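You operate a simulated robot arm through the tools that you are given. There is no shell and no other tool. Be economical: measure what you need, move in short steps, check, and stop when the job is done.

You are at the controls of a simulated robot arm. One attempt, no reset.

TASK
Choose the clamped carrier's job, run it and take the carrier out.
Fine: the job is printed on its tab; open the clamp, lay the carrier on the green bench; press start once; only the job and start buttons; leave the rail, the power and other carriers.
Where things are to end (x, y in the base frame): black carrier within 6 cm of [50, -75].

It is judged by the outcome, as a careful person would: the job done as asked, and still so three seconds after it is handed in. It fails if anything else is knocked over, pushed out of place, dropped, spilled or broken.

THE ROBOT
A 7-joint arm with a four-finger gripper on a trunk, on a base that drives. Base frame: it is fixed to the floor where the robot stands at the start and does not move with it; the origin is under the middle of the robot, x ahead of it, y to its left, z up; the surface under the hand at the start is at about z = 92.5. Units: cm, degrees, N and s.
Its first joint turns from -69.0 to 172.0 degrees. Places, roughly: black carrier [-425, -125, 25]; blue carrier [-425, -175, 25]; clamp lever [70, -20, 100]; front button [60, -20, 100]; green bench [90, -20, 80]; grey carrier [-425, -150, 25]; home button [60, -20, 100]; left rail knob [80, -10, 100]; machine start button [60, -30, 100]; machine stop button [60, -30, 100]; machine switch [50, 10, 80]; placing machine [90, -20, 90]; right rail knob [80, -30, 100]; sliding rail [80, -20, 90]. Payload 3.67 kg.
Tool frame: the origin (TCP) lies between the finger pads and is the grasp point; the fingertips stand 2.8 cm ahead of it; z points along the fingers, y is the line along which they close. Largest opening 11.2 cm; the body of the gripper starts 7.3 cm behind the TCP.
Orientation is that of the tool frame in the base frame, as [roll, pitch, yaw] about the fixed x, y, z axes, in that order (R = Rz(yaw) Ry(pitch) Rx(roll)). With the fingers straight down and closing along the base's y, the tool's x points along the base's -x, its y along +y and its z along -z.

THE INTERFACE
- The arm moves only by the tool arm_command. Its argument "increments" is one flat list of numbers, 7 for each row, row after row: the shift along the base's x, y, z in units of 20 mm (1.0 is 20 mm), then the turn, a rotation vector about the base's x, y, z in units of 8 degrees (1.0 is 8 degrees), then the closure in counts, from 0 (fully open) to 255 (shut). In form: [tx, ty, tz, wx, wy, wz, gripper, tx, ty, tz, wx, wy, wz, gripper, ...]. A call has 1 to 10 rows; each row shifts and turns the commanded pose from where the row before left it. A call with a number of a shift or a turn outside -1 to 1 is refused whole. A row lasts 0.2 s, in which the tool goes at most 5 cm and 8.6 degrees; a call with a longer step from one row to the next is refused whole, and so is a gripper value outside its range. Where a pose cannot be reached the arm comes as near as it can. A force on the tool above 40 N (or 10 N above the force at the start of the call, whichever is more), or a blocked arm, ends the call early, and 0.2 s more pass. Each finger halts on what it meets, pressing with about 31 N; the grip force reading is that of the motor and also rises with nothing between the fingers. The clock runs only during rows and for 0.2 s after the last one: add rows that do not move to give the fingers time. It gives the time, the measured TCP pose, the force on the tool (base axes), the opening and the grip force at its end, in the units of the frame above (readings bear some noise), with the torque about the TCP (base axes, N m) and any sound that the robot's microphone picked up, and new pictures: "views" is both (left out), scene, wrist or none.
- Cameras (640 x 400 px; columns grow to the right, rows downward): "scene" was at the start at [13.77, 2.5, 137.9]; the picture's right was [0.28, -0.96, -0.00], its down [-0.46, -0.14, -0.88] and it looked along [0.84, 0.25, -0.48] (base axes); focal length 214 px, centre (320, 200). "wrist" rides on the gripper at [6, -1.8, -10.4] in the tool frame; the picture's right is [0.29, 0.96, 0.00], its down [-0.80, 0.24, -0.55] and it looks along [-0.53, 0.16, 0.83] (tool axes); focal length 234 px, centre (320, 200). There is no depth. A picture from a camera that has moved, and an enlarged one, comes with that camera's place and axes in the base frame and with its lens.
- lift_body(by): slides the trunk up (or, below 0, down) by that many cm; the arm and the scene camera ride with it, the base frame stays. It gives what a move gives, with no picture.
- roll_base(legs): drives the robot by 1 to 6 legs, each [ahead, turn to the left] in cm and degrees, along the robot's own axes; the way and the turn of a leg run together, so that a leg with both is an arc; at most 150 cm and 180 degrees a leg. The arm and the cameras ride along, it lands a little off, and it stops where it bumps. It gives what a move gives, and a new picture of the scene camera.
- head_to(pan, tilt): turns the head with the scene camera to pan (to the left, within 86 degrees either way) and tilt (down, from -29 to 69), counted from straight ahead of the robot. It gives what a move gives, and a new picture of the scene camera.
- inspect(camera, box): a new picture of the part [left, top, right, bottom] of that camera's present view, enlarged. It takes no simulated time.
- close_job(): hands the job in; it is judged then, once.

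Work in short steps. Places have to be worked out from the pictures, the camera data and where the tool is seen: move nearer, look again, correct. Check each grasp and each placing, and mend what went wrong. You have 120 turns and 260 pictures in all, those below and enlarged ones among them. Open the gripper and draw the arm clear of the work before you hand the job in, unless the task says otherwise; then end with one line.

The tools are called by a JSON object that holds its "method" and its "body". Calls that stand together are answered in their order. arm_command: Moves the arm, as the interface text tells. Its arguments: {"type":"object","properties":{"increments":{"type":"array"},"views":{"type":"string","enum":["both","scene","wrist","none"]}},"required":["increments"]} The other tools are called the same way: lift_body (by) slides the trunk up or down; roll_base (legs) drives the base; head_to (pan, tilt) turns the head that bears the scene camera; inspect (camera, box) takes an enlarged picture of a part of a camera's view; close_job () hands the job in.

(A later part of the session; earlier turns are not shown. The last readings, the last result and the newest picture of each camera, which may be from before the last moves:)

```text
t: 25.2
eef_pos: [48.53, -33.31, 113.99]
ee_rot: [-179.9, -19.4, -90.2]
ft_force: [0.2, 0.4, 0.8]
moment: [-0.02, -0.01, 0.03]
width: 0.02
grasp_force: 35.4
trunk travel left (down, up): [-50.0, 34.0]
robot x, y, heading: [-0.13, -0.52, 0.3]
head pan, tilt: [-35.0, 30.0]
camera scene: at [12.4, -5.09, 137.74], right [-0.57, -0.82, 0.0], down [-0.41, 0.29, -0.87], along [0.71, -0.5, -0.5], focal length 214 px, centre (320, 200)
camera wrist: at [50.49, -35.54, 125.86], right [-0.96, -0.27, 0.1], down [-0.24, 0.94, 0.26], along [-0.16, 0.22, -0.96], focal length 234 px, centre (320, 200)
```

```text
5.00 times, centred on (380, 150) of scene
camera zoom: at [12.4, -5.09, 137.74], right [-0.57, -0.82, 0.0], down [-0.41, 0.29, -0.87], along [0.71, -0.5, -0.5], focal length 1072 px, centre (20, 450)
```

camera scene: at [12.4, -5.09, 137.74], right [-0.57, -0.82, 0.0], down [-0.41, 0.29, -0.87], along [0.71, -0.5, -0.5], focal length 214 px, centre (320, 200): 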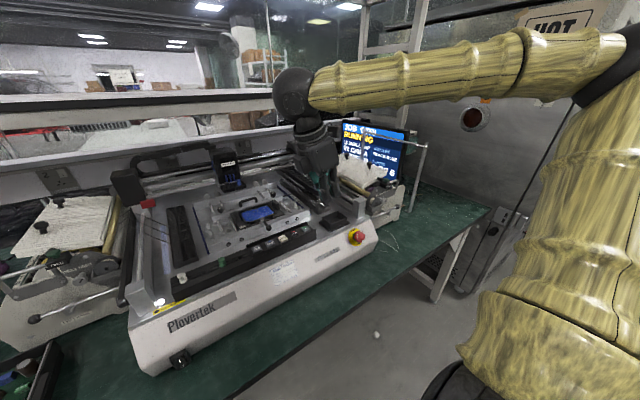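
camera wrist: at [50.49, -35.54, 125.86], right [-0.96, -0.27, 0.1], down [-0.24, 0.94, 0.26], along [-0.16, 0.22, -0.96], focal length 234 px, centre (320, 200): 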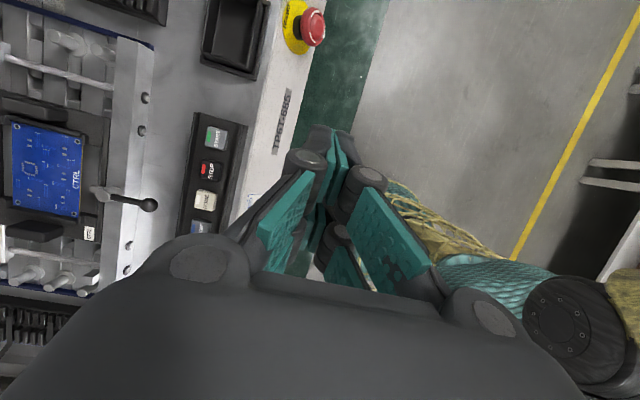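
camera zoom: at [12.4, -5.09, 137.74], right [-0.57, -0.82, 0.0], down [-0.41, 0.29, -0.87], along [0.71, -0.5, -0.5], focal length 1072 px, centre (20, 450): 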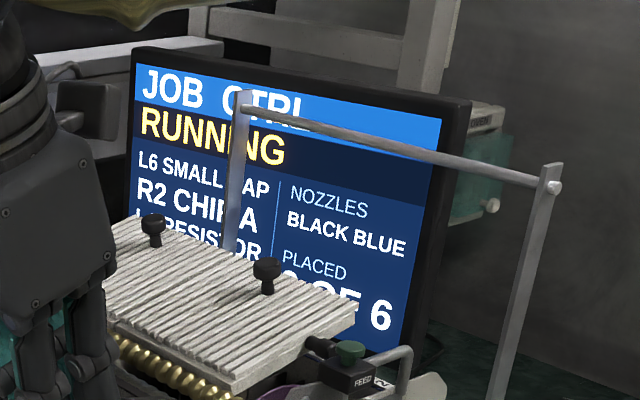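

It's running. I level the tool, retreat a little more and let time pass.

{"method": "arm_command", "body": {"increments": [0, 0, 1, 1, 0, 0, 0, 0, 0, 1, 1, 0, 0, 0, 0, 0, 1, 0.45, 0, 0, 0, 0, 0, 0, 0, 0, 0, 0, 0, 0, 0, 0, 0, 0, 0, 0, 0, 0, 0, 0, 0, 0, 0, 0, 0, 0, 0, 0, 0, 0, 0, 0, 0, 0, 0, 0, 0, 0, 0, 0, 0, 0, 0, 0, 0, 0, 0, 0, 0, 0], "views": "scene"}}

{"method": "arm_command", "body": {"increments": [0, 0, 0, 0, 0, 0, 0, 0, 0, 0, 0, 0, 0, 0, 0, 0, 0, 0, 0, 0, 0, 0, 0, 0, 0, 0, 0, 0, 0, 0, 0, 0, 0, 0, 0, 0, 0, 0, 0, 0, 0, 0, 0, 0, 0, 0, 0, 0, 0, 0, 0, 0, 0, 0, 0, 0, 0, 0, 0, 0, 0, 0, 0, 0, 0, 0, 0, 0, 0, 0], "views": "scene"}}

{"method": "inspect", "body": {"camera": "scene", "box": [330, 110, 430, 190]}}

```text
t: 27.4
eef_pos: [48.59, -33.43, 120.0]
ee_rot: [-180.0, 0.2, -90.0]
ft_force: [0.4, 0.2, 0.8]
moment: [0.04, -0.02, 0.0]
width: 11.18
grasp_force: 0.0
trunk travel left (down, up): [-50.0, 34.0]
robot x, y, heading: [-0.31, -0.74, 0.1]
head pan, tilt: [-35.0, 30.0]
camera scene: at [12.44, -5.29, 137.72], right [-0.57, -0.82, 0.0], down [-0.41, 0.29, -0.87], along [0.71, -0.5, -0.5], focal length 214 px, centre (320, 200)
```

scene: 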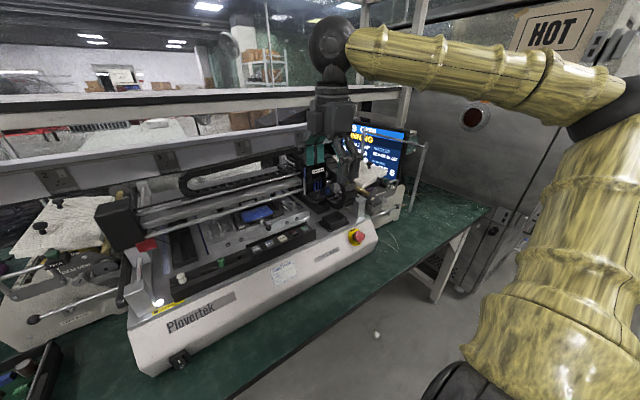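

```text
t: 29.6
eef_pos: [48.72, -33.41, 119.9]
ee_rot: [-180.0, 0.2, -90.1]
ft_force: [1.1, -0.5, 0.2]
moment: [0.02, -0.01, -0.01]
width: 11.2
grasp_force: 0.1
trunk travel left (down, up): [-50.0, 34.0]
robot x, y, heading: [-0.07, -0.56, -0.0]
head pan, tilt: [-35.0, 30.0]
camera scene: at [12.44, -5.3, 137.72], right [-0.57, -0.82, 0.0], down [-0.41, 0.29, -0.87], along [0.71, -0.5, -0.5], focal length 214 px, centre (320, 200)
```

scene: 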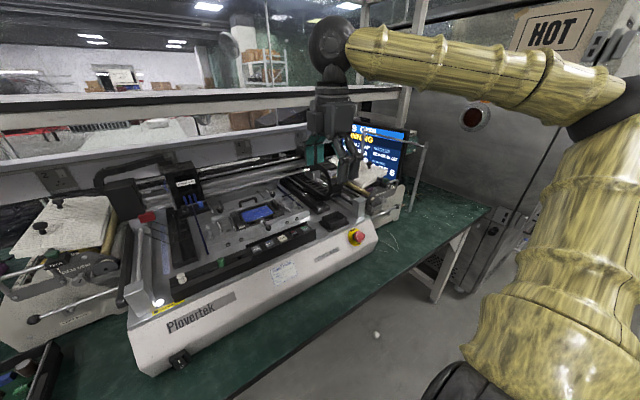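

```text
5.00 times, centred on (380, 150) of scene
camera zoom: at [12.44, -5.3, 137.72], right [-0.57, -0.82, 0.0], down [-0.41, 0.29, -0.87], along [0.71, -0.5, -0.5], focal length 1072 px, centre (20, 450)
```

zoom: 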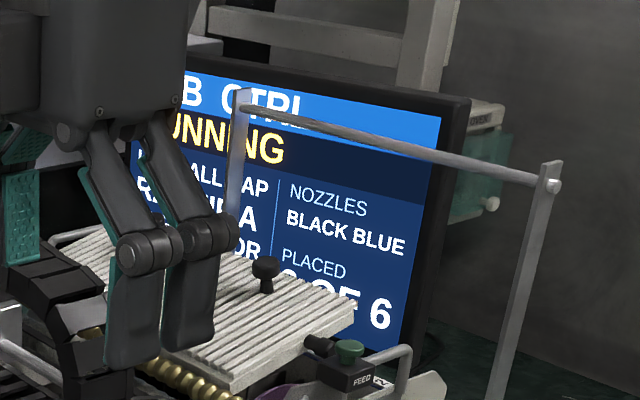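

Still running with the head moving. I wait further, pulling back a bit more.

{"method": "arm_command", "body": {"increments": [-0.5, 0, 0, 0, 0, 0, 0, 0, 0, 0, 0, 0, 0, 0, 0, 0, 0, 0, 0, 0, 0, 0, 0, 0, 0, 0, 0, 0, 0, 0, 0, 0, 0, 0, 0, 0, 0, 0, 0, 0, 0, 0, 0, 0, 0, 0, 0, 0, 0, 0, 0, 0, 0, 0, 0, 0, 0, 0, 0, 0, 0, 0, 0, 0, 0, 0, 0, 0, 0, 0], "views": "none"}}

{"method": "arm_command", "body": {"increments": [0, 0, 0, 0, 0, 0, 0, 0, 0, 0, 0, 0, 0, 0, 0, 0, 0, 0, 0, 0, 0, 0, 0, 0, 0, 0, 0, 0, 0, 0, 0, 0, 0, 0, 0, 0, 0, 0, 0, 0, 0, 0, 0, 0, 0, 0, 0, 0, 0, 0, 0, 0, 0, 0, 0, 0, 0, 0, 0, 0, 0, 0, 0, 0, 0, 0, 0, 0, 0, 0], "views": "none"}}

{"method": "arm_command", "body": {"increments": [0, 0, 0, 0, 0, 0, 0, 0, 0, 0, 0, 0, 0, 0, 0, 0, 0, 0, 0, 0, 0, 0, 0, 0, 0, 0, 0, 0, 0, 0, 0, 0, 0, 0, 0, 0, 0, 0, 0, 0, 0, 0, 0, 0, 0, 0, 0, 0, 0, 0, 0, 0, 0, 0, 0, 0, 0, 0, 0, 0, 0, 0, 0, 0, 0, 0, 0, 0, 0, 0], "views": "scene"}}

{"method": "inspect", "body": {"camera": "scene", "box": [330, 110, 430, 190]}}

```text
t: 31.8
eef_pos: [47.62, -33.54, 119.81]
ee_rot: [-180.0, 0.2, -90.0]
ft_force: [0.8, -0.1, -0.3]
moment: [0.0, -0.02, 0.01]
width: 11.19
grasp_force: 0.1
trunk travel left (down, up): [-50.0, 34.0]
robot x, y, heading: [0.05, -0.18, -0.0]
head pan, tilt: [-35.0, 30.0]
```

```text
t: 34.0
eef_pos: [47.65, -33.47, 119.92]
ee_rot: [179.9, 0.2, -90.0]
ft_force: [0.3, -0.3, 0.1]
moment: [-0.02, 0.03, 0.03]
width: 11.21
grasp_force: 0.0
trunk travel left (down, up): [-50.0, 34.0]
robot x, y, heading: [0.18, -0.17, 0.2]
head pan, tilt: [-35.0, 30.0]
```

```text
t: 36.2
eef_pos: [47.63, -33.5, 119.83]
ee_rot: [180.0, 0.2, -90.2]
ft_force: [0.1, -0.4, 0.7]
moment: [-0.02, 0.01, -0.06]
width: 11.18
grasp_force: 0.1
trunk travel left (down, up): [-50.0, 34.0]
robot x, y, heading: [0.22, -0.45, -0.1]
head pan, tilt: [-35.0, 30.0]
camera scene: at [12.44, -5.3, 137.72], right [-0.57, -0.82, 0.0], down [-0.41, 0.29, -0.87], along [0.71, -0.5, -0.5], focal length 214 px, centre (320, 200)
```

scene: 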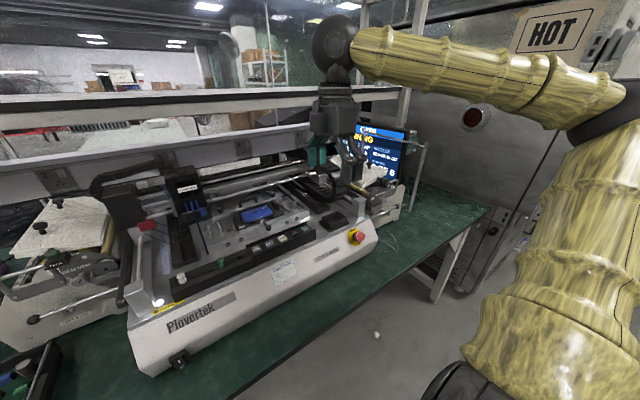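

```text
5.00 times, centred on (380, 150) of scene
camera zoom: at [12.44, -5.3, 137.72], right [-0.57, -0.82, 0.0], down [-0.41, 0.29, -0.87], along [0.71, -0.5, -0.5], focal length 1072 px, centre (20, 450)
```

zoom: 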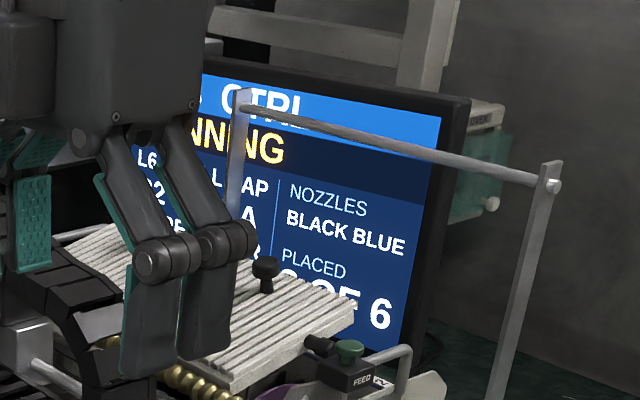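

I use the waiting time to turn the tool back to closing along y.

{"method": "arm_command", "body": {"increments": [0, 0, 0, 0, 0, -1, 0, 0, 0, 0, 0, 0, -1, 0, 0, 0, 0, 0, 0, -1, 0, 0, 0, 0, 0, 0, -1, 0, 0, 0, 0, 0, 0, -1, 0, 0, 0, 0, 0, 0, -1, 0, 0, 0, 0, 0, 0, -1, 0, 0, 0, 0, 0, 0, -1, 0, 0, 0, 0, 0, 0, -1, 0, 0, 0, 0, 0, 0, -1, 0], "views": "none"}}

{"method": "arm_command", "body": {"increments": [0, 0, 0, 0, 0, -1, 0, 0, 0, 0, 0, 0, -0.25, 0, 0, 0, 0, 0, 0, 0, 0, 0, 0, 0, 0, 0, 0, 0, 0, 0, 0, 0, 0, 0, 0, 0, 0, 0, 0, 0, 0, 0, 0, 0, 0, 0, 0, 0, 0, 0, 0, 0, 0, 0, 0, 0, 0, 0, 0, 0, 0, 0, 0, 0, 0, 0, 0, 0, 0, 0], "views": "none"}}

{"method": "arm_command", "body": {"increments": [0, 0, 0, 0, 0, 0, 0, 0, 0, 0, 0, 0, 0, 0, 0, 0, 0, 0, 0, 0, 0, 0, 0, 0, 0, 0, 0, 0, 0, 0, 0, 0, 0, 0, 0, 0, 0, 0, 0, 0, 0, 0, 0, 0, 0, 0, 0, 0, 0, 0, 0, 0, 0, 0, 0, 0, 0, 0, 0, 0, 0, 0, 0, 0, 0, 0, 0, 0, 0, 0], "views": "both"}}

{"method": "inspect", "body": {"camera": "scene", "box": [330, 110, 430, 190]}}

```text
t: 38.4
eef_pos: [47.69, -33.65, 119.82]
ee_rot: [-180.0, 0.2, -170.3]
ft_force: [-0.7, -0.2, -0.2]
moment: [-0.03, 0.0, -0.03]
width: 11.17
grasp_force: 0.1
trunk travel left (down, up): [-50.0, 34.0]
robot x, y, heading: [0.06, -0.05, -0.1]
head pan, tilt: [-35.0, 30.0]
```

```text
t: 40.6
eef_pos: [47.73, -33.64, 119.79]
ee_rot: [-180.0, 0.3, 179.9]
ft_force: [0.6, 0.3, 0.0]
moment: [0.01, -0.02, -0.03]
width: 11.21
grasp_force: 0.1
trunk travel left (down, up): [-50.0, 34.0]
robot x, y, heading: [0.35, -0.28, 0.2]
head pan, tilt: [-35.0, 30.0]
```

```text
t: 42.8
eef_pos: [47.71, -33.59, 119.89]
ee_rot: [-179.9, 0.1, 179.9]
ft_force: [0.3, -0.6, -0.6]
moment: [0.02, -0.01, 0.02]
width: 11.2
grasp_force: 0.1
trunk travel left (down, up): [-50.0, 34.0]
robot x, y, heading: [-0.46, -0.53, 0.1]
head pan, tilt: [-35.0, 30.0]
camera scene: at [12.44, -5.3, 137.72], right [-0.57, -0.82, 0.0], down [-0.41, 0.29, -0.87], along [0.71, -0.5, -0.5], focal length 214 px, centre (320, 200)
camera wrist: at [41.73, -35.42, 130.25], right [-0.29, 0.96, 0.0], down [0.8, 0.24, 0.56], along [0.53, 0.16, -0.83], focal length 234 px, centre (320, 200)
```

scene: 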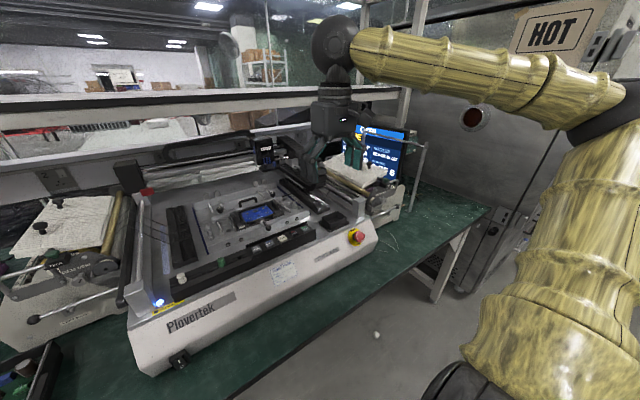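
wrist: 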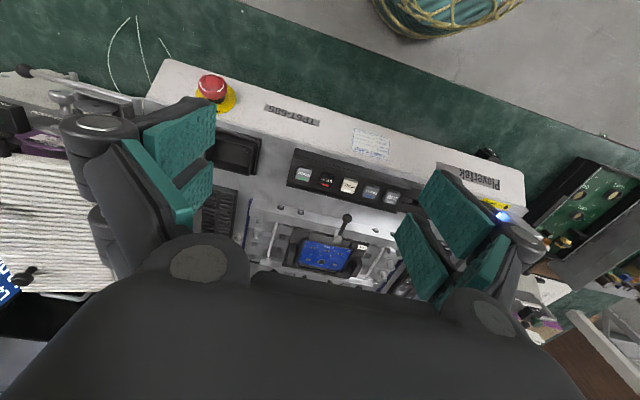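

```text
5.00 times, centred on (380, 150) of scene
camera zoom: at [12.44, -5.3, 137.72], right [-0.57, -0.82, 0.0], down [-0.41, 0.29, -0.87], along [0.71, -0.5, -0.5], focal length 1072 px, centre (20, 450)
```

zoom: 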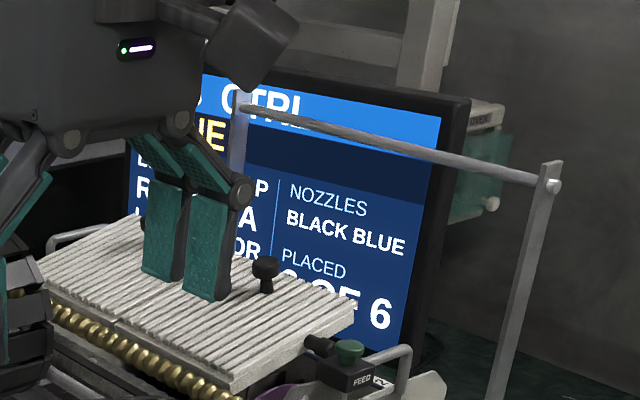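

"DONE", blue light, head parked. Now I study the clamp and carrier closely.

{"method": "head_to", "body": {"pan": -18, "tilt": 38}}

{"method": "inspect", "body": {"camera": "scene", "box": [240, 130, 360, 210]}}

{"method": "inspect", "body": {"camera": "wrist", "box": [230, 190, 400, 290]}}

```text
t: 43.6
eef_pos: [47.65, -33.54, 119.84]
ee_rot: [-179.9, 0.2, 179.9]
ft_force: [-0.7, 0.9, 0.4]
moment: [-0.03, 0.0, 0.02]
width: 11.18
grasp_force: 0.0
trunk travel left (down, up): [-50.0, 34.0]
robot x, y, heading: [0.05, 0.0, 0.0]
head pan, tilt: [-18.0, 38.0]
camera scene: at [13.25, -2.78, 136.49], right [-0.31, -0.95, 0.0], down [-0.59, 0.19, -0.79], along [0.75, -0.24, -0.62], focal length 214 px, centre (320, 200)
```

scene: 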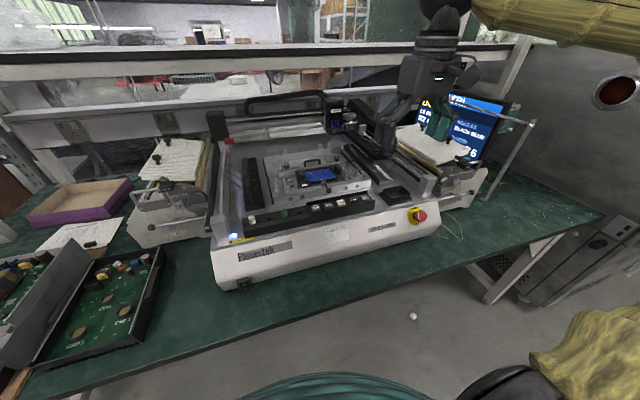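

```text
5.00 times, centred on (300, 170) of scene
camera zoom: at [13.25, -2.78, 136.49], right [-0.31, -0.95, 0.0], down [-0.59, 0.19, -0.79], along [0.75, -0.24, -0.62], focal length 1072 px, centre (420, 350)
```

zoom: 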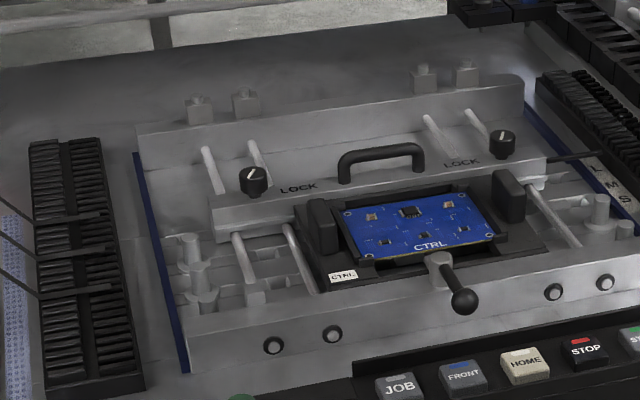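

```text
3.76 times, centred on (315, 240) of wrist
camera zoom: at [41.73, -35.42, 130.25], right [-0.29, 0.96, 0.0], down [0.8, 0.24, 0.56], along [0.53, 0.16, -0.83], focal length 882 px, centre (339, 49)
```

zoom: 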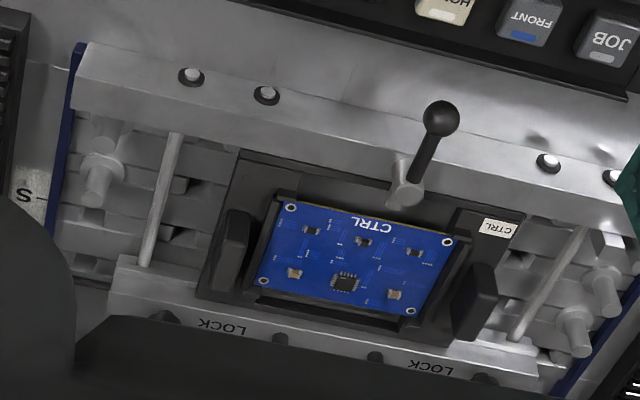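

Parts are placed. Now I move the wrist camera near the lever for a closer look, gripper wide open and high.

{"method": "arm_command", "body": {"increments": [0.85, 0.95, 0, 0, 0, 0, 0, 0.85, 0.95, -0.5, 0, 0, 0, 0, 0.85, 0.95, -0.5, 0, 0, 0, 0, 0.85, 0.95, -0.5, 0, 0, 0, 0, 0.85, 0.95, -0.5, 0, 0, 0, 0, 0.85, 0.95, -0.5, 0, 0, 0, 0, 0, 0, 0, 0, 0, 0, 0], "views": "both"}}

{"method": "inspect", "body": {"camera": "wrist", "box": [200, 60, 440, 240]}}

{"method": "inspect", "body": {"camera": "scene", "box": [270, 145, 370, 215]}}

```text
t: 45.2
eef_pos: [57.86, -22.19, 114.75]
ee_rot: [179.9, 0.1, 179.8]
ft_force: [0.2, -1.2, 0.8]
moment: [0.02, -0.03, -0.02]
width: 11.22
grasp_force: 0.1
trunk travel left (down, up): [-50.0, 34.0]
robot x, y, heading: [-0.27, -0.18, 0.0]
head pan, tilt: [-18.0, 38.0]
camera scene: at [13.23, -2.87, 136.48], right [-0.31, -0.95, 0.0], down [-0.59, 0.19, -0.79], along [0.75, -0.24, -0.62], focal length 214 px, centre (320, 200)
camera wrist: at [51.92, -23.93, 125.18], right [-0.29, 0.96, 0.0], down [0.8, 0.24, 0.56], along [0.53, 0.16, -0.83], focal length 234 px, centre (320, 200)
```

scene: 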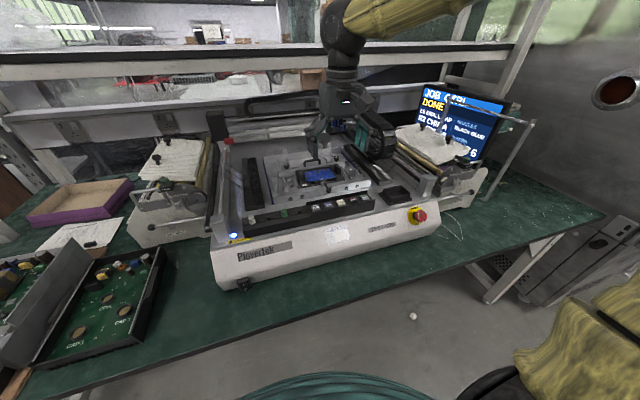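
wrist: 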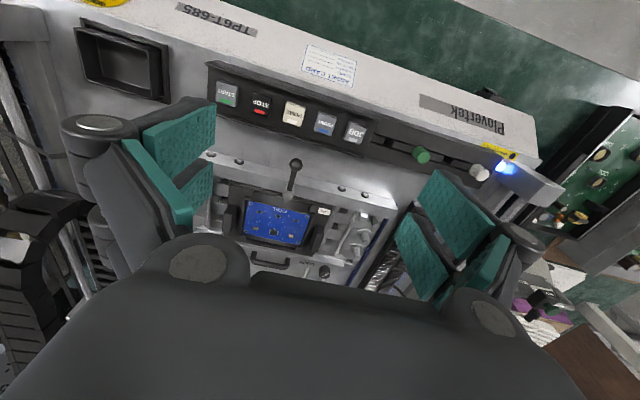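

```text
2.22 times, centred on (320, 150) of wrist
camera zoom: at [51.92, -23.93, 125.18], right [-0.29, 0.96, 0.0], down [0.8, 0.24, 0.56], along [0.53, 0.16, -0.83], focal length 520 px, centre (320, 311)
```

zoom: 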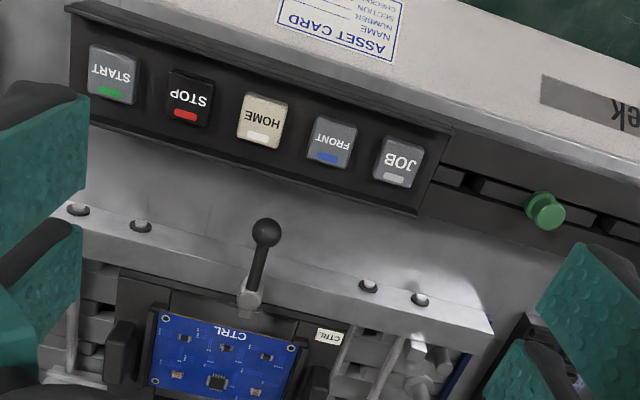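

```text
5.71 times, centred on (320, 180) of scene
camera zoom: at [13.23, -2.87, 136.48], right [-0.31, -0.95, 0.0], down [-0.59, 0.19, -0.79], along [0.75, -0.24, -0.62], focal length 1226 px, centre (320, 314)
```

zoom: 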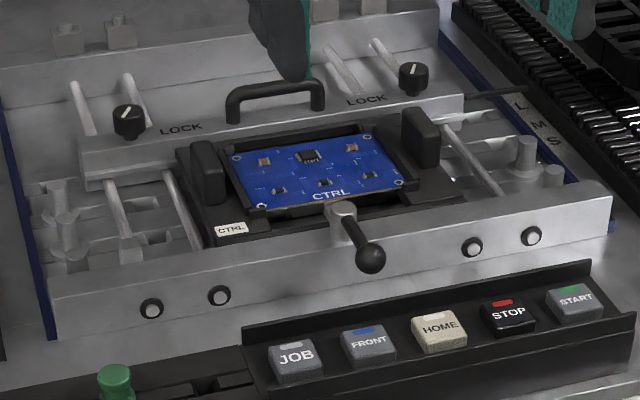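

Knob ≈ (65.8,-23.1,96.5), pivot ≈ (70.3,-22.8,96.8). Enlarge further to understand how the lever turns and how the lugs are placed.

{"method": "inspect", "body": {"camera": "wrist", "box": [260, 140, 340, 200]}}

{"method": "inspect", "body": {"camera": "scene", "box": [305, 170, 345, 198]}}

{"method": "inspect", "body": {"camera": "wrist", "box": [205, 170, 355, 264]}}

```text
6.67 times, centred on (300, 170) of wrist
camera zoom: at [51.92, -23.93, 125.18], right [-0.29, 0.96, 0.0], down [0.8, 0.24, 0.56], along [0.53, 0.16, -0.83], focal length 1561 px, centre (453, 400)
```

zoom: 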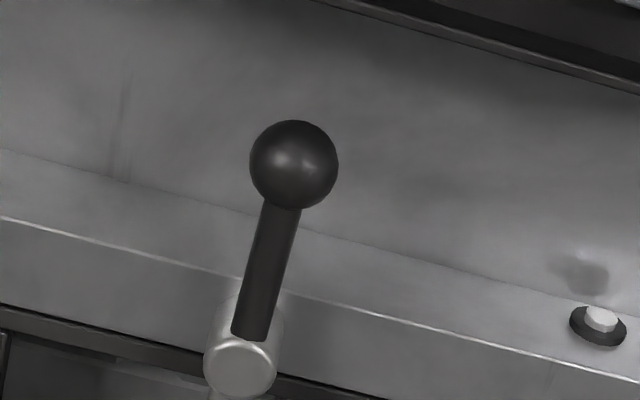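

```text
14.29 times, centred on (325, 184) of scene
camera zoom: at [13.23, -2.87, 136.48], right [-0.31, -0.95, 0.0], down [-0.59, 0.19, -0.79], along [0.75, -0.24, -0.62], focal length 3064 px, centre (249, 429)
```

zoom: 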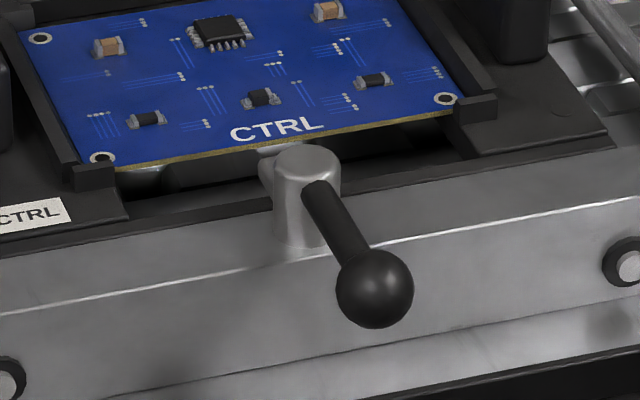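

```text
4.26 times, centred on (280, 217) of wrist
camera zoom: at [51.92, -23.93, 125.18], right [-0.29, 0.96, 0.0], down [0.8, 0.24, 0.56], along [0.53, 0.16, -0.83], focal length 996 px, centre (490, 128)
```

zoom: 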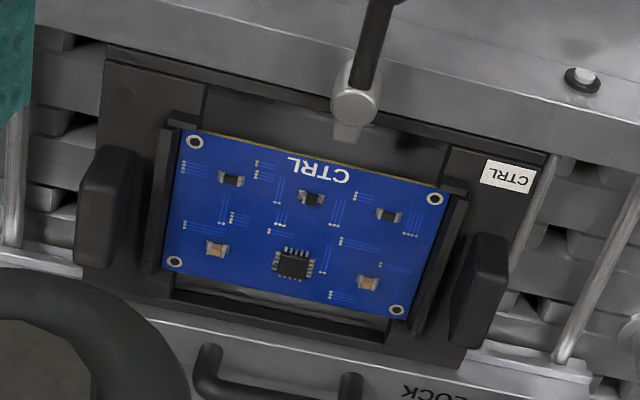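

The lever is on a vertical post with a dog over the carrier's front edge, so it swings horizontally. I straddle the knob with fingers about 5 cm apart and lower just above it first.

{"method": "arm_command", "body": {"increments": [0.85, -0.1, 0, 0, 0, 0, 140, 0.85, -0.1, 0, 0, 0, 0, 140, 0.85, -0.1, -0.5, 0, 0, 0, 140, 0.85, -0.1, -1, 0, 0, 0, 140, 0.6, 0, -1, 0, 0, 0, 140, 0, 0, -1, 0, 0, 0, 140, 0, 0, -1, 0, 0, 0, 140, 0, 0, -0.7, 0, 0, 0, 140, 0, 0, 0, 0, 0, 0, 140], "views": "both"}}

{"method": "inspect", "body": {"camera": "scene", "box": [285, 145, 365, 201]}}

{"method": "inspect", "body": {"camera": "wrist", "box": [220, 60, 440, 220]}}

```text
t: 47.2
eef_pos: [65.95, -22.88, 104.48]
ee_rot: [180.0, 0.1, 179.8]
ft_force: [0.1, 0.8, -0.3]
moment: [-0.03, 0.01, -0.01]
width: 5.07
grasp_force: 0.1
trunk travel left (down, up): [-50.0, 34.0]
robot x, y, heading: [-0.01, -0.47, -0.2]
head pan, tilt: [-18.0, 38.0]
camera scene: at [13.25, -2.76, 136.49], right [-0.31, -0.95, 0.0], down [-0.59, 0.19, -0.79], along [0.75, -0.24, -0.62], focal length 214 px, centre (320, 200)
camera wrist: at [59.94, -24.6, 114.88], right [-0.29, 0.96, 0.0], down [0.8, 0.24, 0.56], along [0.53, 0.16, -0.83], focal length 234 px, centre (320, 200)
```

scene: 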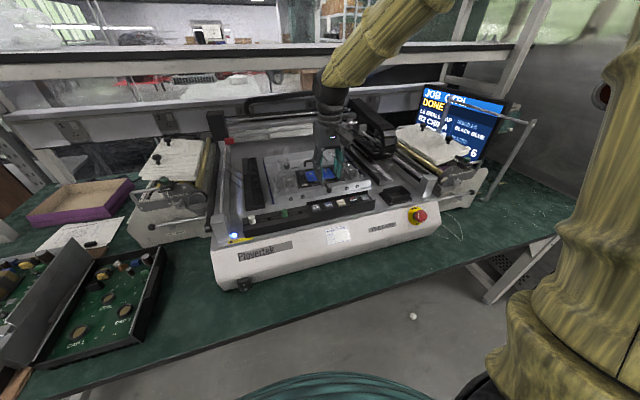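
wrist: 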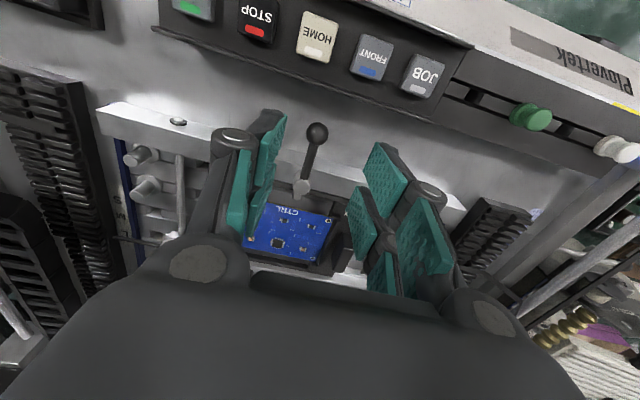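

```text
7.14 times, centred on (325, 173) of scene
camera zoom: at [13.25, -2.76, 136.49], right [-0.31, -0.95, 0.0], down [-0.59, 0.19, -0.79], along [0.75, -0.24, -0.62], focal length 1532 px, centre (284, 393)
```

zoom: 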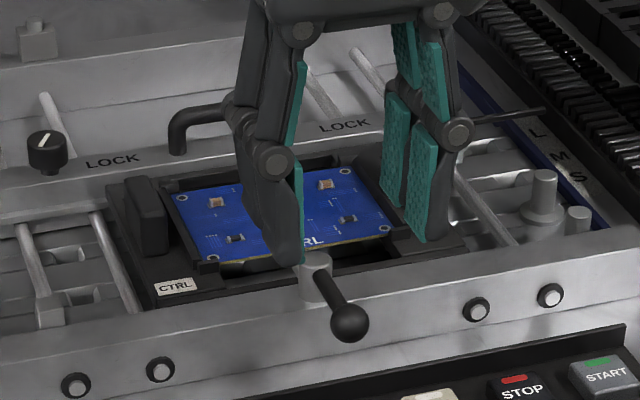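

```text
2.50 times, centred on (330, 140) of wrist
camera zoom: at [59.94, -24.6, 114.88], right [-0.29, 0.96, 0.0], down [0.8, 0.24, 0.56], along [0.53, 0.16, -0.83], focal length 585 px, centre (295, 350)
```

zoom: 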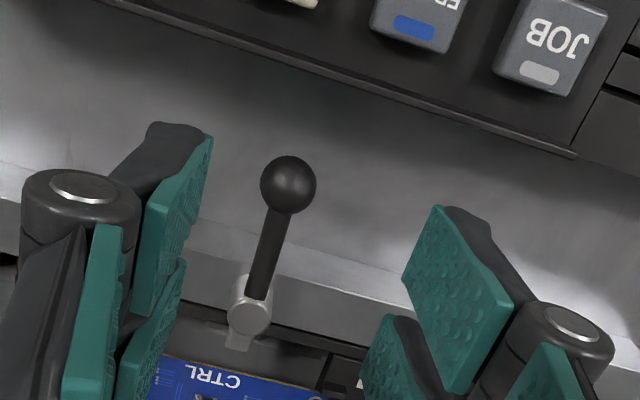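

The knob lies centred between the fingers. I lower so tips are at z≈95.8 and grip the knob.

{"method": "arm_command", "body": {"increments": [-0.1, -0.1, -0.9, 0, 0, 0, 140, 0, 0, -0.9, 0, 0, 0, 140, 0, 0, -0.9, 0, 0, 0, 140, 0, 0, -0.25, 0, 0, 0, 140, 0, 0, 0, 0, 0, 0, 180, 0, 0, 0, 0, 0, 0, 230, 0, 0, 0, 0, 0, 0, 230, 0, 0, 0, 0, 0, 0, 230], "views": "wrist"}}

{"method": "inspect", "body": {"camera": "scene", "box": [285, 145, 365, 201]}}

```text
t: 49.0
eef_pos: [65.63, -23.11, 98.61]
ee_rot: [179.9, 0.0, 179.9]
ft_force: [-1.7, 6.1, -5.4]
moment: [0.17, -0.04, 0.05]
width: 1.37
grasp_force: 45.8
trunk travel left (down, up): [-50.0, 34.0]
robot x, y, heading: [-0.03, -0.16, 0.0]
head pan, tilt: [-18.0, 38.0]
camera wrist: at [59.67, -24.94, 109.0], right [-0.29, 0.96, 0.0], down [0.8, 0.24, 0.56], along [0.53, 0.16, -0.83], focal length 234 px, centre (320, 200)
```

wrist: 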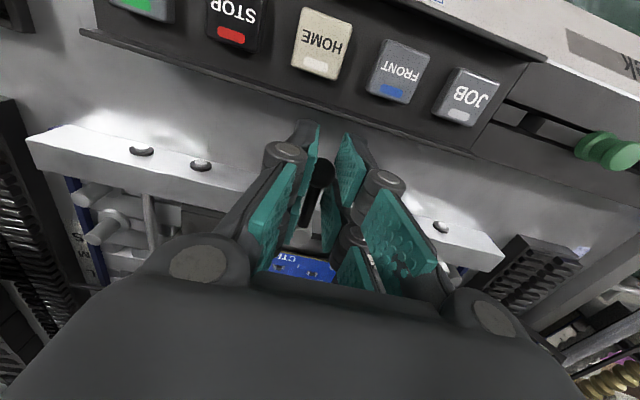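

```text
7.14 times, centred on (325, 173) of scene
camera zoom: at [13.27, -2.69, 136.48], right [-0.31, -0.95, 0.0], down [-0.59, 0.19, -0.79], along [0.75, -0.24, -0.62], focal length 1532 px, centre (284, 393)
```

zoom: 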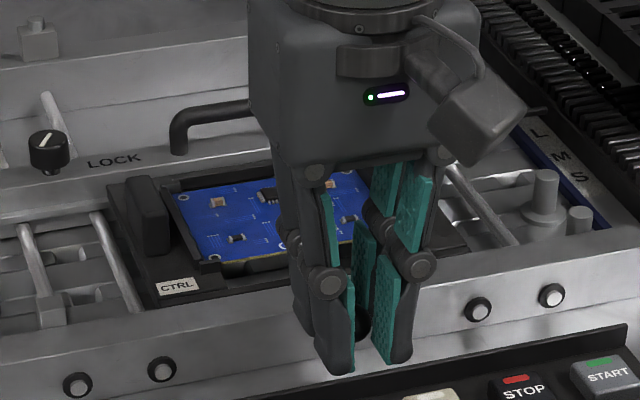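

The knob is held (1.4 cm). I try a small swing of 16° to the right (−y) and watch the force.

{"method": "arm_command", "body": {"increments": [0.02, -0.32, 0, 0, 0, 1, 230, 0.07, -0.32, 0, 0, 0, 1, 230], "views": "none"}}

{"method": "inspect", "body": {"camera": "scene", "box": [285, 145, 365, 201]}}

```text
t: 49.5
eef_pos: [65.67, -23.31, 98.64]
ee_rot: [179.8, 0.1, -168.7]
ft_force: [-2.5, 22.4, -0.1]
moment: [0.88, -0.06, -0.84]
width: 1.44
grasp_force: 44.8
trunk travel left (down, up): [-50.0, 34.0]
robot x, y, heading: [0.08, -0.29, 0.3]
head pan, tilt: [-18.0, 38.0]
stopped in row 2: the force on the tool passed its limit at 46 N (the readings are from after the stop); the commanded pose is now the measured one
```

```text
7.14 times, centred on (325, 173) of scene
camera zoom: at [13.22, -2.58, 136.51], right [-0.31, -0.95, 0.0], down [-0.59, 0.19, -0.79], along [0.75, -0.24, -0.62], focal length 1532 px, centre (284, 393)
```

zoom: 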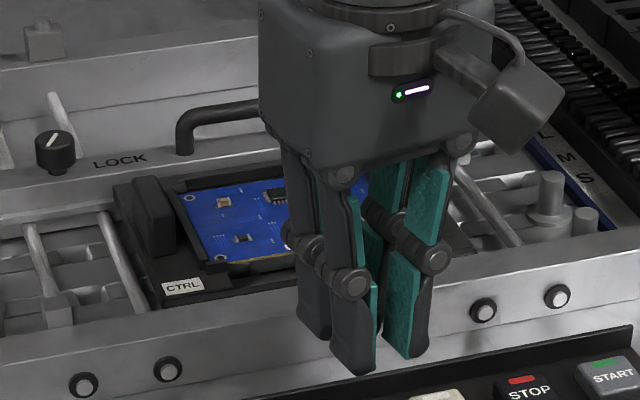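

It's blocked to the right (46 N). I go back and try to the left in small steps.

{"method": "arm_command", "body": {"increments": [0, 0.1, 0, 0, 0, -0.9, 230, 0, 0.2, 0, 0, 0, -0.9, 230, 0.02, 0.3, 0, 0, 0, -0.9, 230], "views": "none"}}

```text
t: 50.3
eef_pos: [65.62, -22.48, 98.66]
ee_rot: [179.8, 0.0, 169.5]
ft_force: [-1.0, -0.6, 0.9]
moment: [-0.91, 0.17, -0.04]
width: 1.38
grasp_force: 44.8
trunk travel left (down, up): [-50.0, 34.0]
robot x, y, heading: [0.15, -0.16, 0.2]
head pan, tilt: [-18.0, 38.0]
```

The left side is free. I continue along the arc with coupled yaw.

{"method": "arm_command", "body": {"increments": [0.055, 0.315, 0, 0, 0, -1, 230, 0.1, 0.305, 0, 0, 0, -1, 230, 0.14, 0.29, 0, 0, 0, -1, 230, 0.18, 0.265, 0, 0, 0, -1, 230], "views": "none"}}

{"method": "inspect", "body": {"camera": "scene", "box": [285, 145, 365, 201]}}

```text
t: 51.3
eef_pos: [66.73, -20.01, 98.61]
ee_rot: [179.7, 0.2, 137.6]
ft_force: [13.2, -0.9, 15.0]
moment: [-0.48, -0.23, 0.33]
width: 1.41
grasp_force: 45.3
trunk travel left (down, up): [-50.0, 34.0]
robot x, y, heading: [-0.18, -0.36, 0.2]
head pan, tilt: [-18.0, 38.0]
```

```text
7.14 times, centred on (325, 173) of scene
camera zoom: at [13.28, -2.65, 136.51], right [-0.31, -0.95, 0.0], down [-0.59, 0.19, -0.79], along [0.75, -0.24, -0.62], focal length 1532 px, centre (284, 393)
```

zoom: 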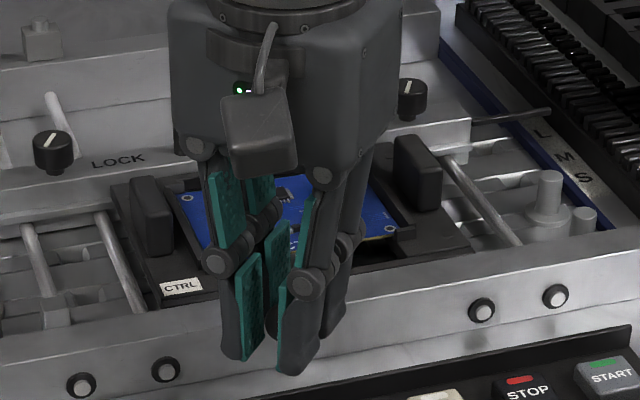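

It follows well (about 40°). I continue, a little more in +x to relieve the pull.

{"method": "arm_command", "body": {"increments": [0.26, 0.22, 0.03, 0, 0, -1, 230, 0.27, 0.19, 0.02, 0, 0, -1, 230, 0.28, 0.16, 0, 0, 0, -1, 230], "views": "none"}}

```text
t: 52.1
eef_pos: [68.03, -18.93, 98.55]
ee_rot: [179.7, 0.0, 113.7]
ft_force: [-8.6, 10.3, 6.9]
moment: [-0.51, 0.46, -0.14]
width: 1.41
grasp_force: 44.9
trunk travel left (down, up): [-50.0, 34.0]
robot x, y, heading: [0.13, -0.26, 0.4]
head pan, tilt: [-18.0, 38.0]
```

About 61° reached with moderate force. Continue to 85–90°.

{"method": "arm_command", "body": {"increments": [0.28, 0.11, 0, 0, 0, -1, 230, 0.3, 0.08, 0, 0, 0, -1, 230, 0.31, 0.04, 0, 0, 0, -1, 230], "views": "none"}}

{"method": "inspect", "body": {"camera": "scene", "box": [285, 145, 365, 201]}}

```text
t: 52.9
eef_pos: [69.91, -18.45, 98.68]
ee_rot: [179.8, -1.3, 90.5]
ft_force: [4.9, 4.9, -21.0]
moment: [0.42, -0.35, 0.21]
width: 1.42
grasp_force: 45.3
trunk travel left (down, up): [-50.0, 34.0]
robot x, y, heading: [-0.19, -0.11, 0.1]
head pan, tilt: [-18.0, 38.0]
stopped in row 3: the force on the tool passed its limit at 44 N (the readings are from after the stop); the commanded pose is now the measured one
```

```text
7.14 times, centred on (325, 173) of scene
camera zoom: at [13.43, -2.71, 136.44], right [-0.31, -0.95, 0.0], down [-0.59, 0.19, -0.79], along [0.75, -0.24, -0.62], focal length 1532 px, centre (284, 393)
```

zoom: 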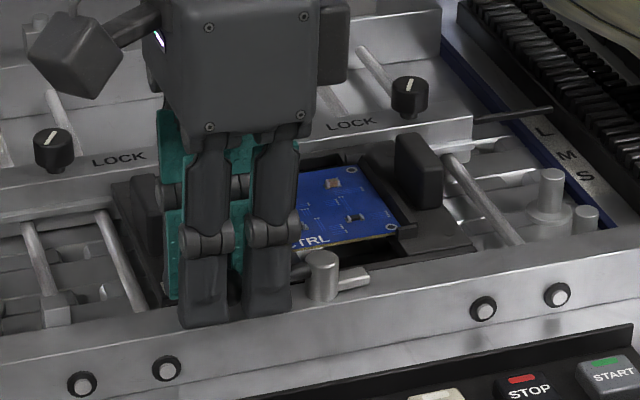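

The lever is at about 88° and the dog is off the carrier. I release slightly and lift straight up.

{"method": "arm_command", "body": {"increments": [0, 0, 0, 0, 0, 0, 195, 0, 0, 0, 0, 0, 0, 195, 0, 0, 0.5, 0, 0, 0, 195, 0, 0, 1, 0, 0, 0, 195, 0, 0, 1, 0, 0, 0, 195, 0, 0, 1, 0, 0, 0, 195, 0, 0, 1, 0, 0, 0, 195, 0, 0, 1, 0, 0, 0, 195], "views": "both"}}

{"method": "inspect", "body": {"camera": "scene", "box": [285, 145, 365, 201]}}

```text
t: 54.7
eef_pos: [69.95, -18.3, 110.03]
ee_rot: [179.5, -1.1, 90.5]
ft_force: [-0.9, 0.3, 0.4]
moment: [0.03, -0.01, -0.02]
width: 2.63
grasp_force: 0.1
trunk travel left (down, up): [-50.0, 34.0]
robot x, y, heading: [0.05, -0.39, 0.1]
head pan, tilt: [-18.0, 38.0]
camera scene: at [13.21, -2.66, 136.49], right [-0.31, -0.95, 0.0], down [-0.59, 0.19, -0.79], along [0.75, -0.24, -0.62], focal length 214 px, centre (320, 200)
camera wrist: at [68.03, -12.6, 120.53], right [0.96, 0.3, 0.01], down [0.24, -0.81, 0.54], along [0.17, -0.51, -0.84], focal length 234 px, centre (320, 200)
```

scene: 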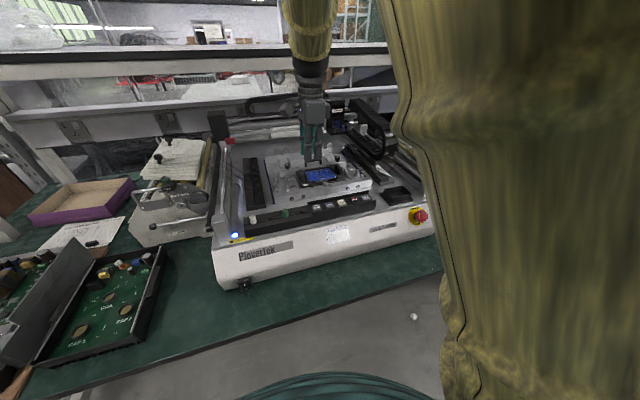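
wrist: 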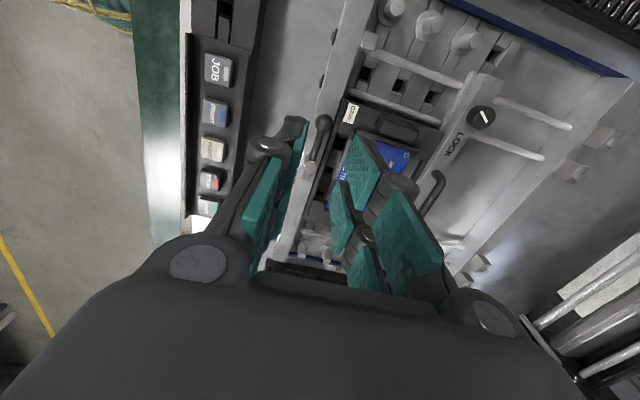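

```text
7.14 times, centred on (325, 173) of scene
camera zoom: at [13.21, -2.66, 136.49], right [-0.31, -0.95, 0.0], down [-0.59, 0.19, -0.79], along [0.75, -0.24, -0.62], focal length 1532 px, centre (284, 393)
```

zoom: 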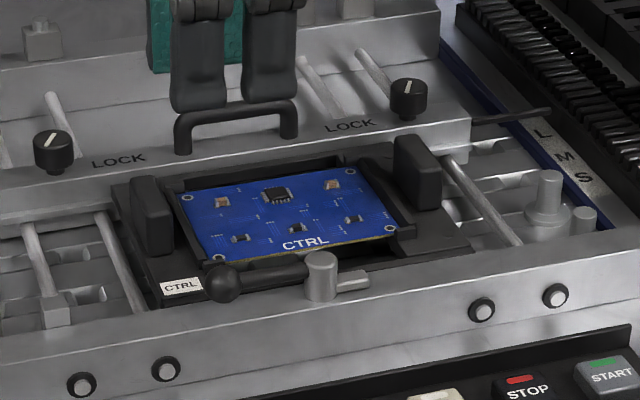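

The clamp is open (dog turned off the carrier). Now I examine the lugs for grasping; they appear about 14 cm apart, so one lug must be gripped.

{"method": "inspect", "body": {"camera": "scene", "box": [292, 160, 332, 188]}}

{"method": "inspect", "body": {"camera": "scene", "box": [322, 155, 362, 183]}}

{"method": "inspect", "body": {"camera": "wrist", "box": [330, 80, 450, 164]}}

```text
14.29 times, centred on (312, 174) of scene
camera zoom: at [13.21, -2.66, 136.49], right [-0.31, -0.95, 0.0], down [-0.59, 0.19, -0.79], along [0.75, -0.24, -0.62], focal length 3064 px, centre (434, 571)
```

zoom: 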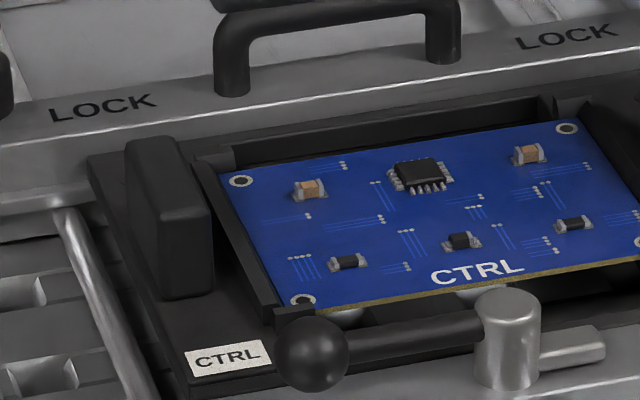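

```text
14.29 times, centred on (342, 169) of scene
camera zoom: at [13.21, -2.66, 136.49], right [-0.31, -0.95, 0.0], down [-0.59, 0.19, -0.79], along [0.75, -0.24, -0.62], focal length 3064 px, centre (6, 643)
```

zoom: 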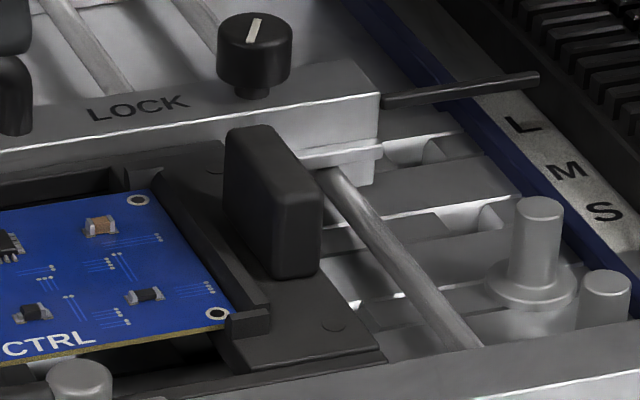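

```text
4.76 times, centred on (390, 122) of wrist
camera zoom: at [68.03, -12.6, 120.53], right [0.96, 0.3, 0.01], down [0.24, -0.81, 0.54], along [0.17, -0.51, -0.84], focal length 1115 px, centre (-13, 571)
```

zoom: 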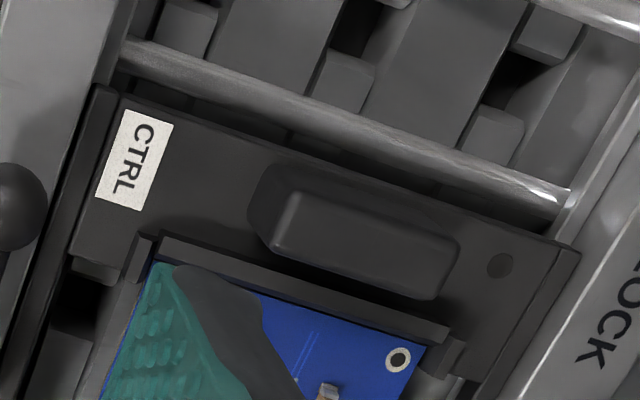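

Lug B (left) top centre ≈ (78.1,-16.45,97), about 4×1.1×3 cm. I turn the tool back so it closes along y and move above that lug.

{"method": "arm_command", "body": {"increments": [0.4, 0.1, 0.2, -0.14, 0.06, 1, 191, 0.4, 0.1, 0, 0, 0, 1, 191, 0.4, 0.1, 0, 0, 0, 1, 191, 0.4, 0.1, 0, 0, 0, 1, 191, 0.4, 0.1, 0, 0, 0, 1, 191, 0.4, 0.1, 0, 0, 0, 1, 191, 0.4, 0.1, 0, 0, 0, 1, 191, 0.4, 0.1, 0, 0, 0, 1, 191, 0.4, 0.1, 0, 0, 0, 1, 191, 0.45, 0, 0, 0, 0, 1, 191], "views": "none"}}

{"method": "arm_command", "body": {"increments": [0, 0, -0.5, 0, 0, 1, 191, 0, 0, -0.5, 0, 0, 0.2, 191, 0, 0, 0, 0, 0, 0, 191], "views": "both"}}

{"method": "inspect", "body": {"camera": "scene", "box": [285, 130, 365, 186]}}

{"method": "inspect", "body": {"camera": "wrist", "box": [240, 60, 400, 180]}}

```text
t: 56.9
eef_pos: [78.05, -16.54, 110.24]
ee_rot: [-179.7, -0.1, 170.7]
ft_force: [-0.2, -0.2, 0.4]
moment: [0.0, 0.03, 0.01]
width: 2.81
grasp_force: 0.1
trunk travel left (down, up): [-50.0, 34.0]
robot x, y, heading: [0.14, -0.48, 0.1]
head pan, tilt: [-18.0, 38.0]
```

```text
t: 57.7
eef_pos: [77.97, -16.65, 108.08]
ee_rot: [-179.9, -0.1, -179.9]
ft_force: [0.8, 0.2, -0.6]
moment: [-0.02, -0.01, 0.0]
width: 2.82
grasp_force: 0.1
trunk travel left (down, up): [-50.0, 34.0]
robot x, y, heading: [-0.27, -0.19, 0.1]
head pan, tilt: [-18.0, 38.0]
camera scene: at [13.26, -2.7, 136.49], right [-0.31, -0.95, 0.0], down [-0.59, 0.19, -0.79], along [0.75, -0.24, -0.62], focal length 214 px, centre (320, 200)
camera wrist: at [72.06, -18.4, 118.7], right [-0.29, 0.96, 0.0], down [0.8, 0.24, 0.55], along [0.53, 0.16, -0.83], focal length 234 px, centre (320, 200)
```

scene: 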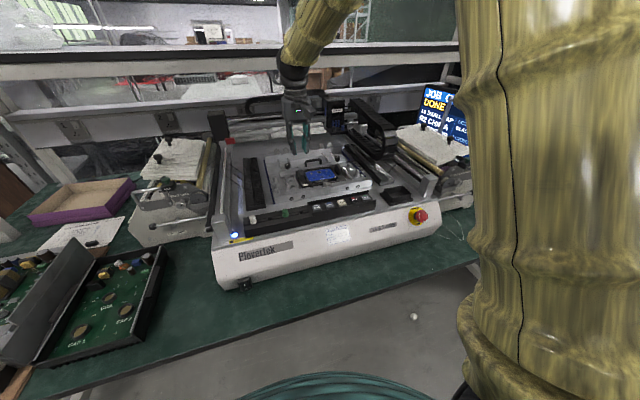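
wrist: 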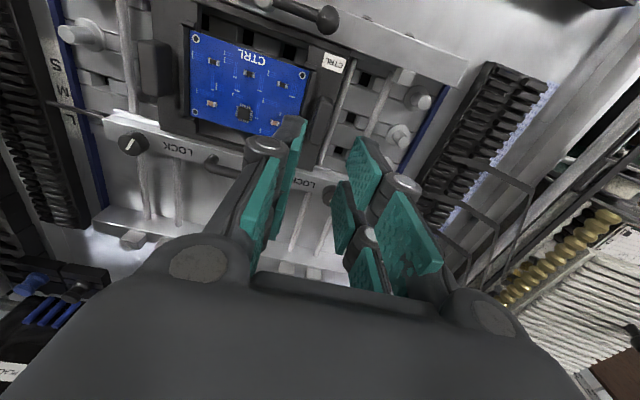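

```text
7.14 times, centred on (325, 158) of scene
camera zoom: at [13.26, -2.7, 136.49], right [-0.31, -0.95, 0.0], down [-0.59, 0.19, -0.79], along [0.75, -0.24, -0.62], focal length 1532 px, centre (284, 500)
```

zoom: 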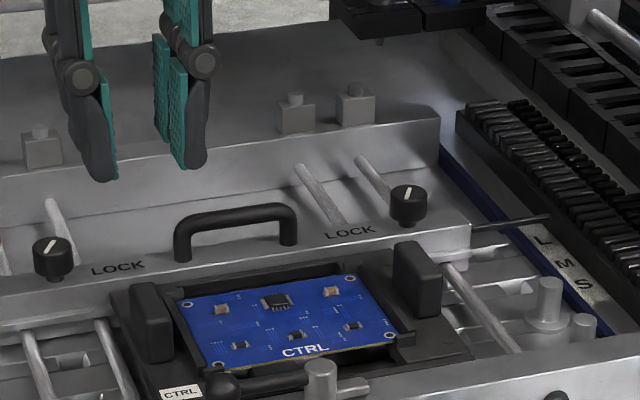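

```text
3.33 times, centred on (320, 120) of wrist
camera zoom: at [72.06, -18.4, 118.7], right [-0.29, 0.96, 0.0], down [0.8, 0.24, 0.55], along [0.53, 0.16, -0.83], focal length 781 px, centre (320, 467)
```

zoom: 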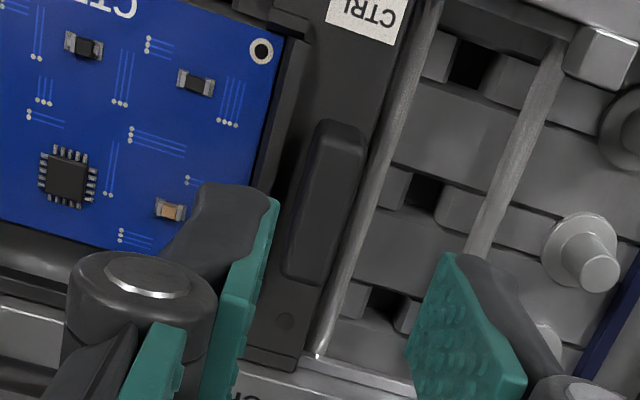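

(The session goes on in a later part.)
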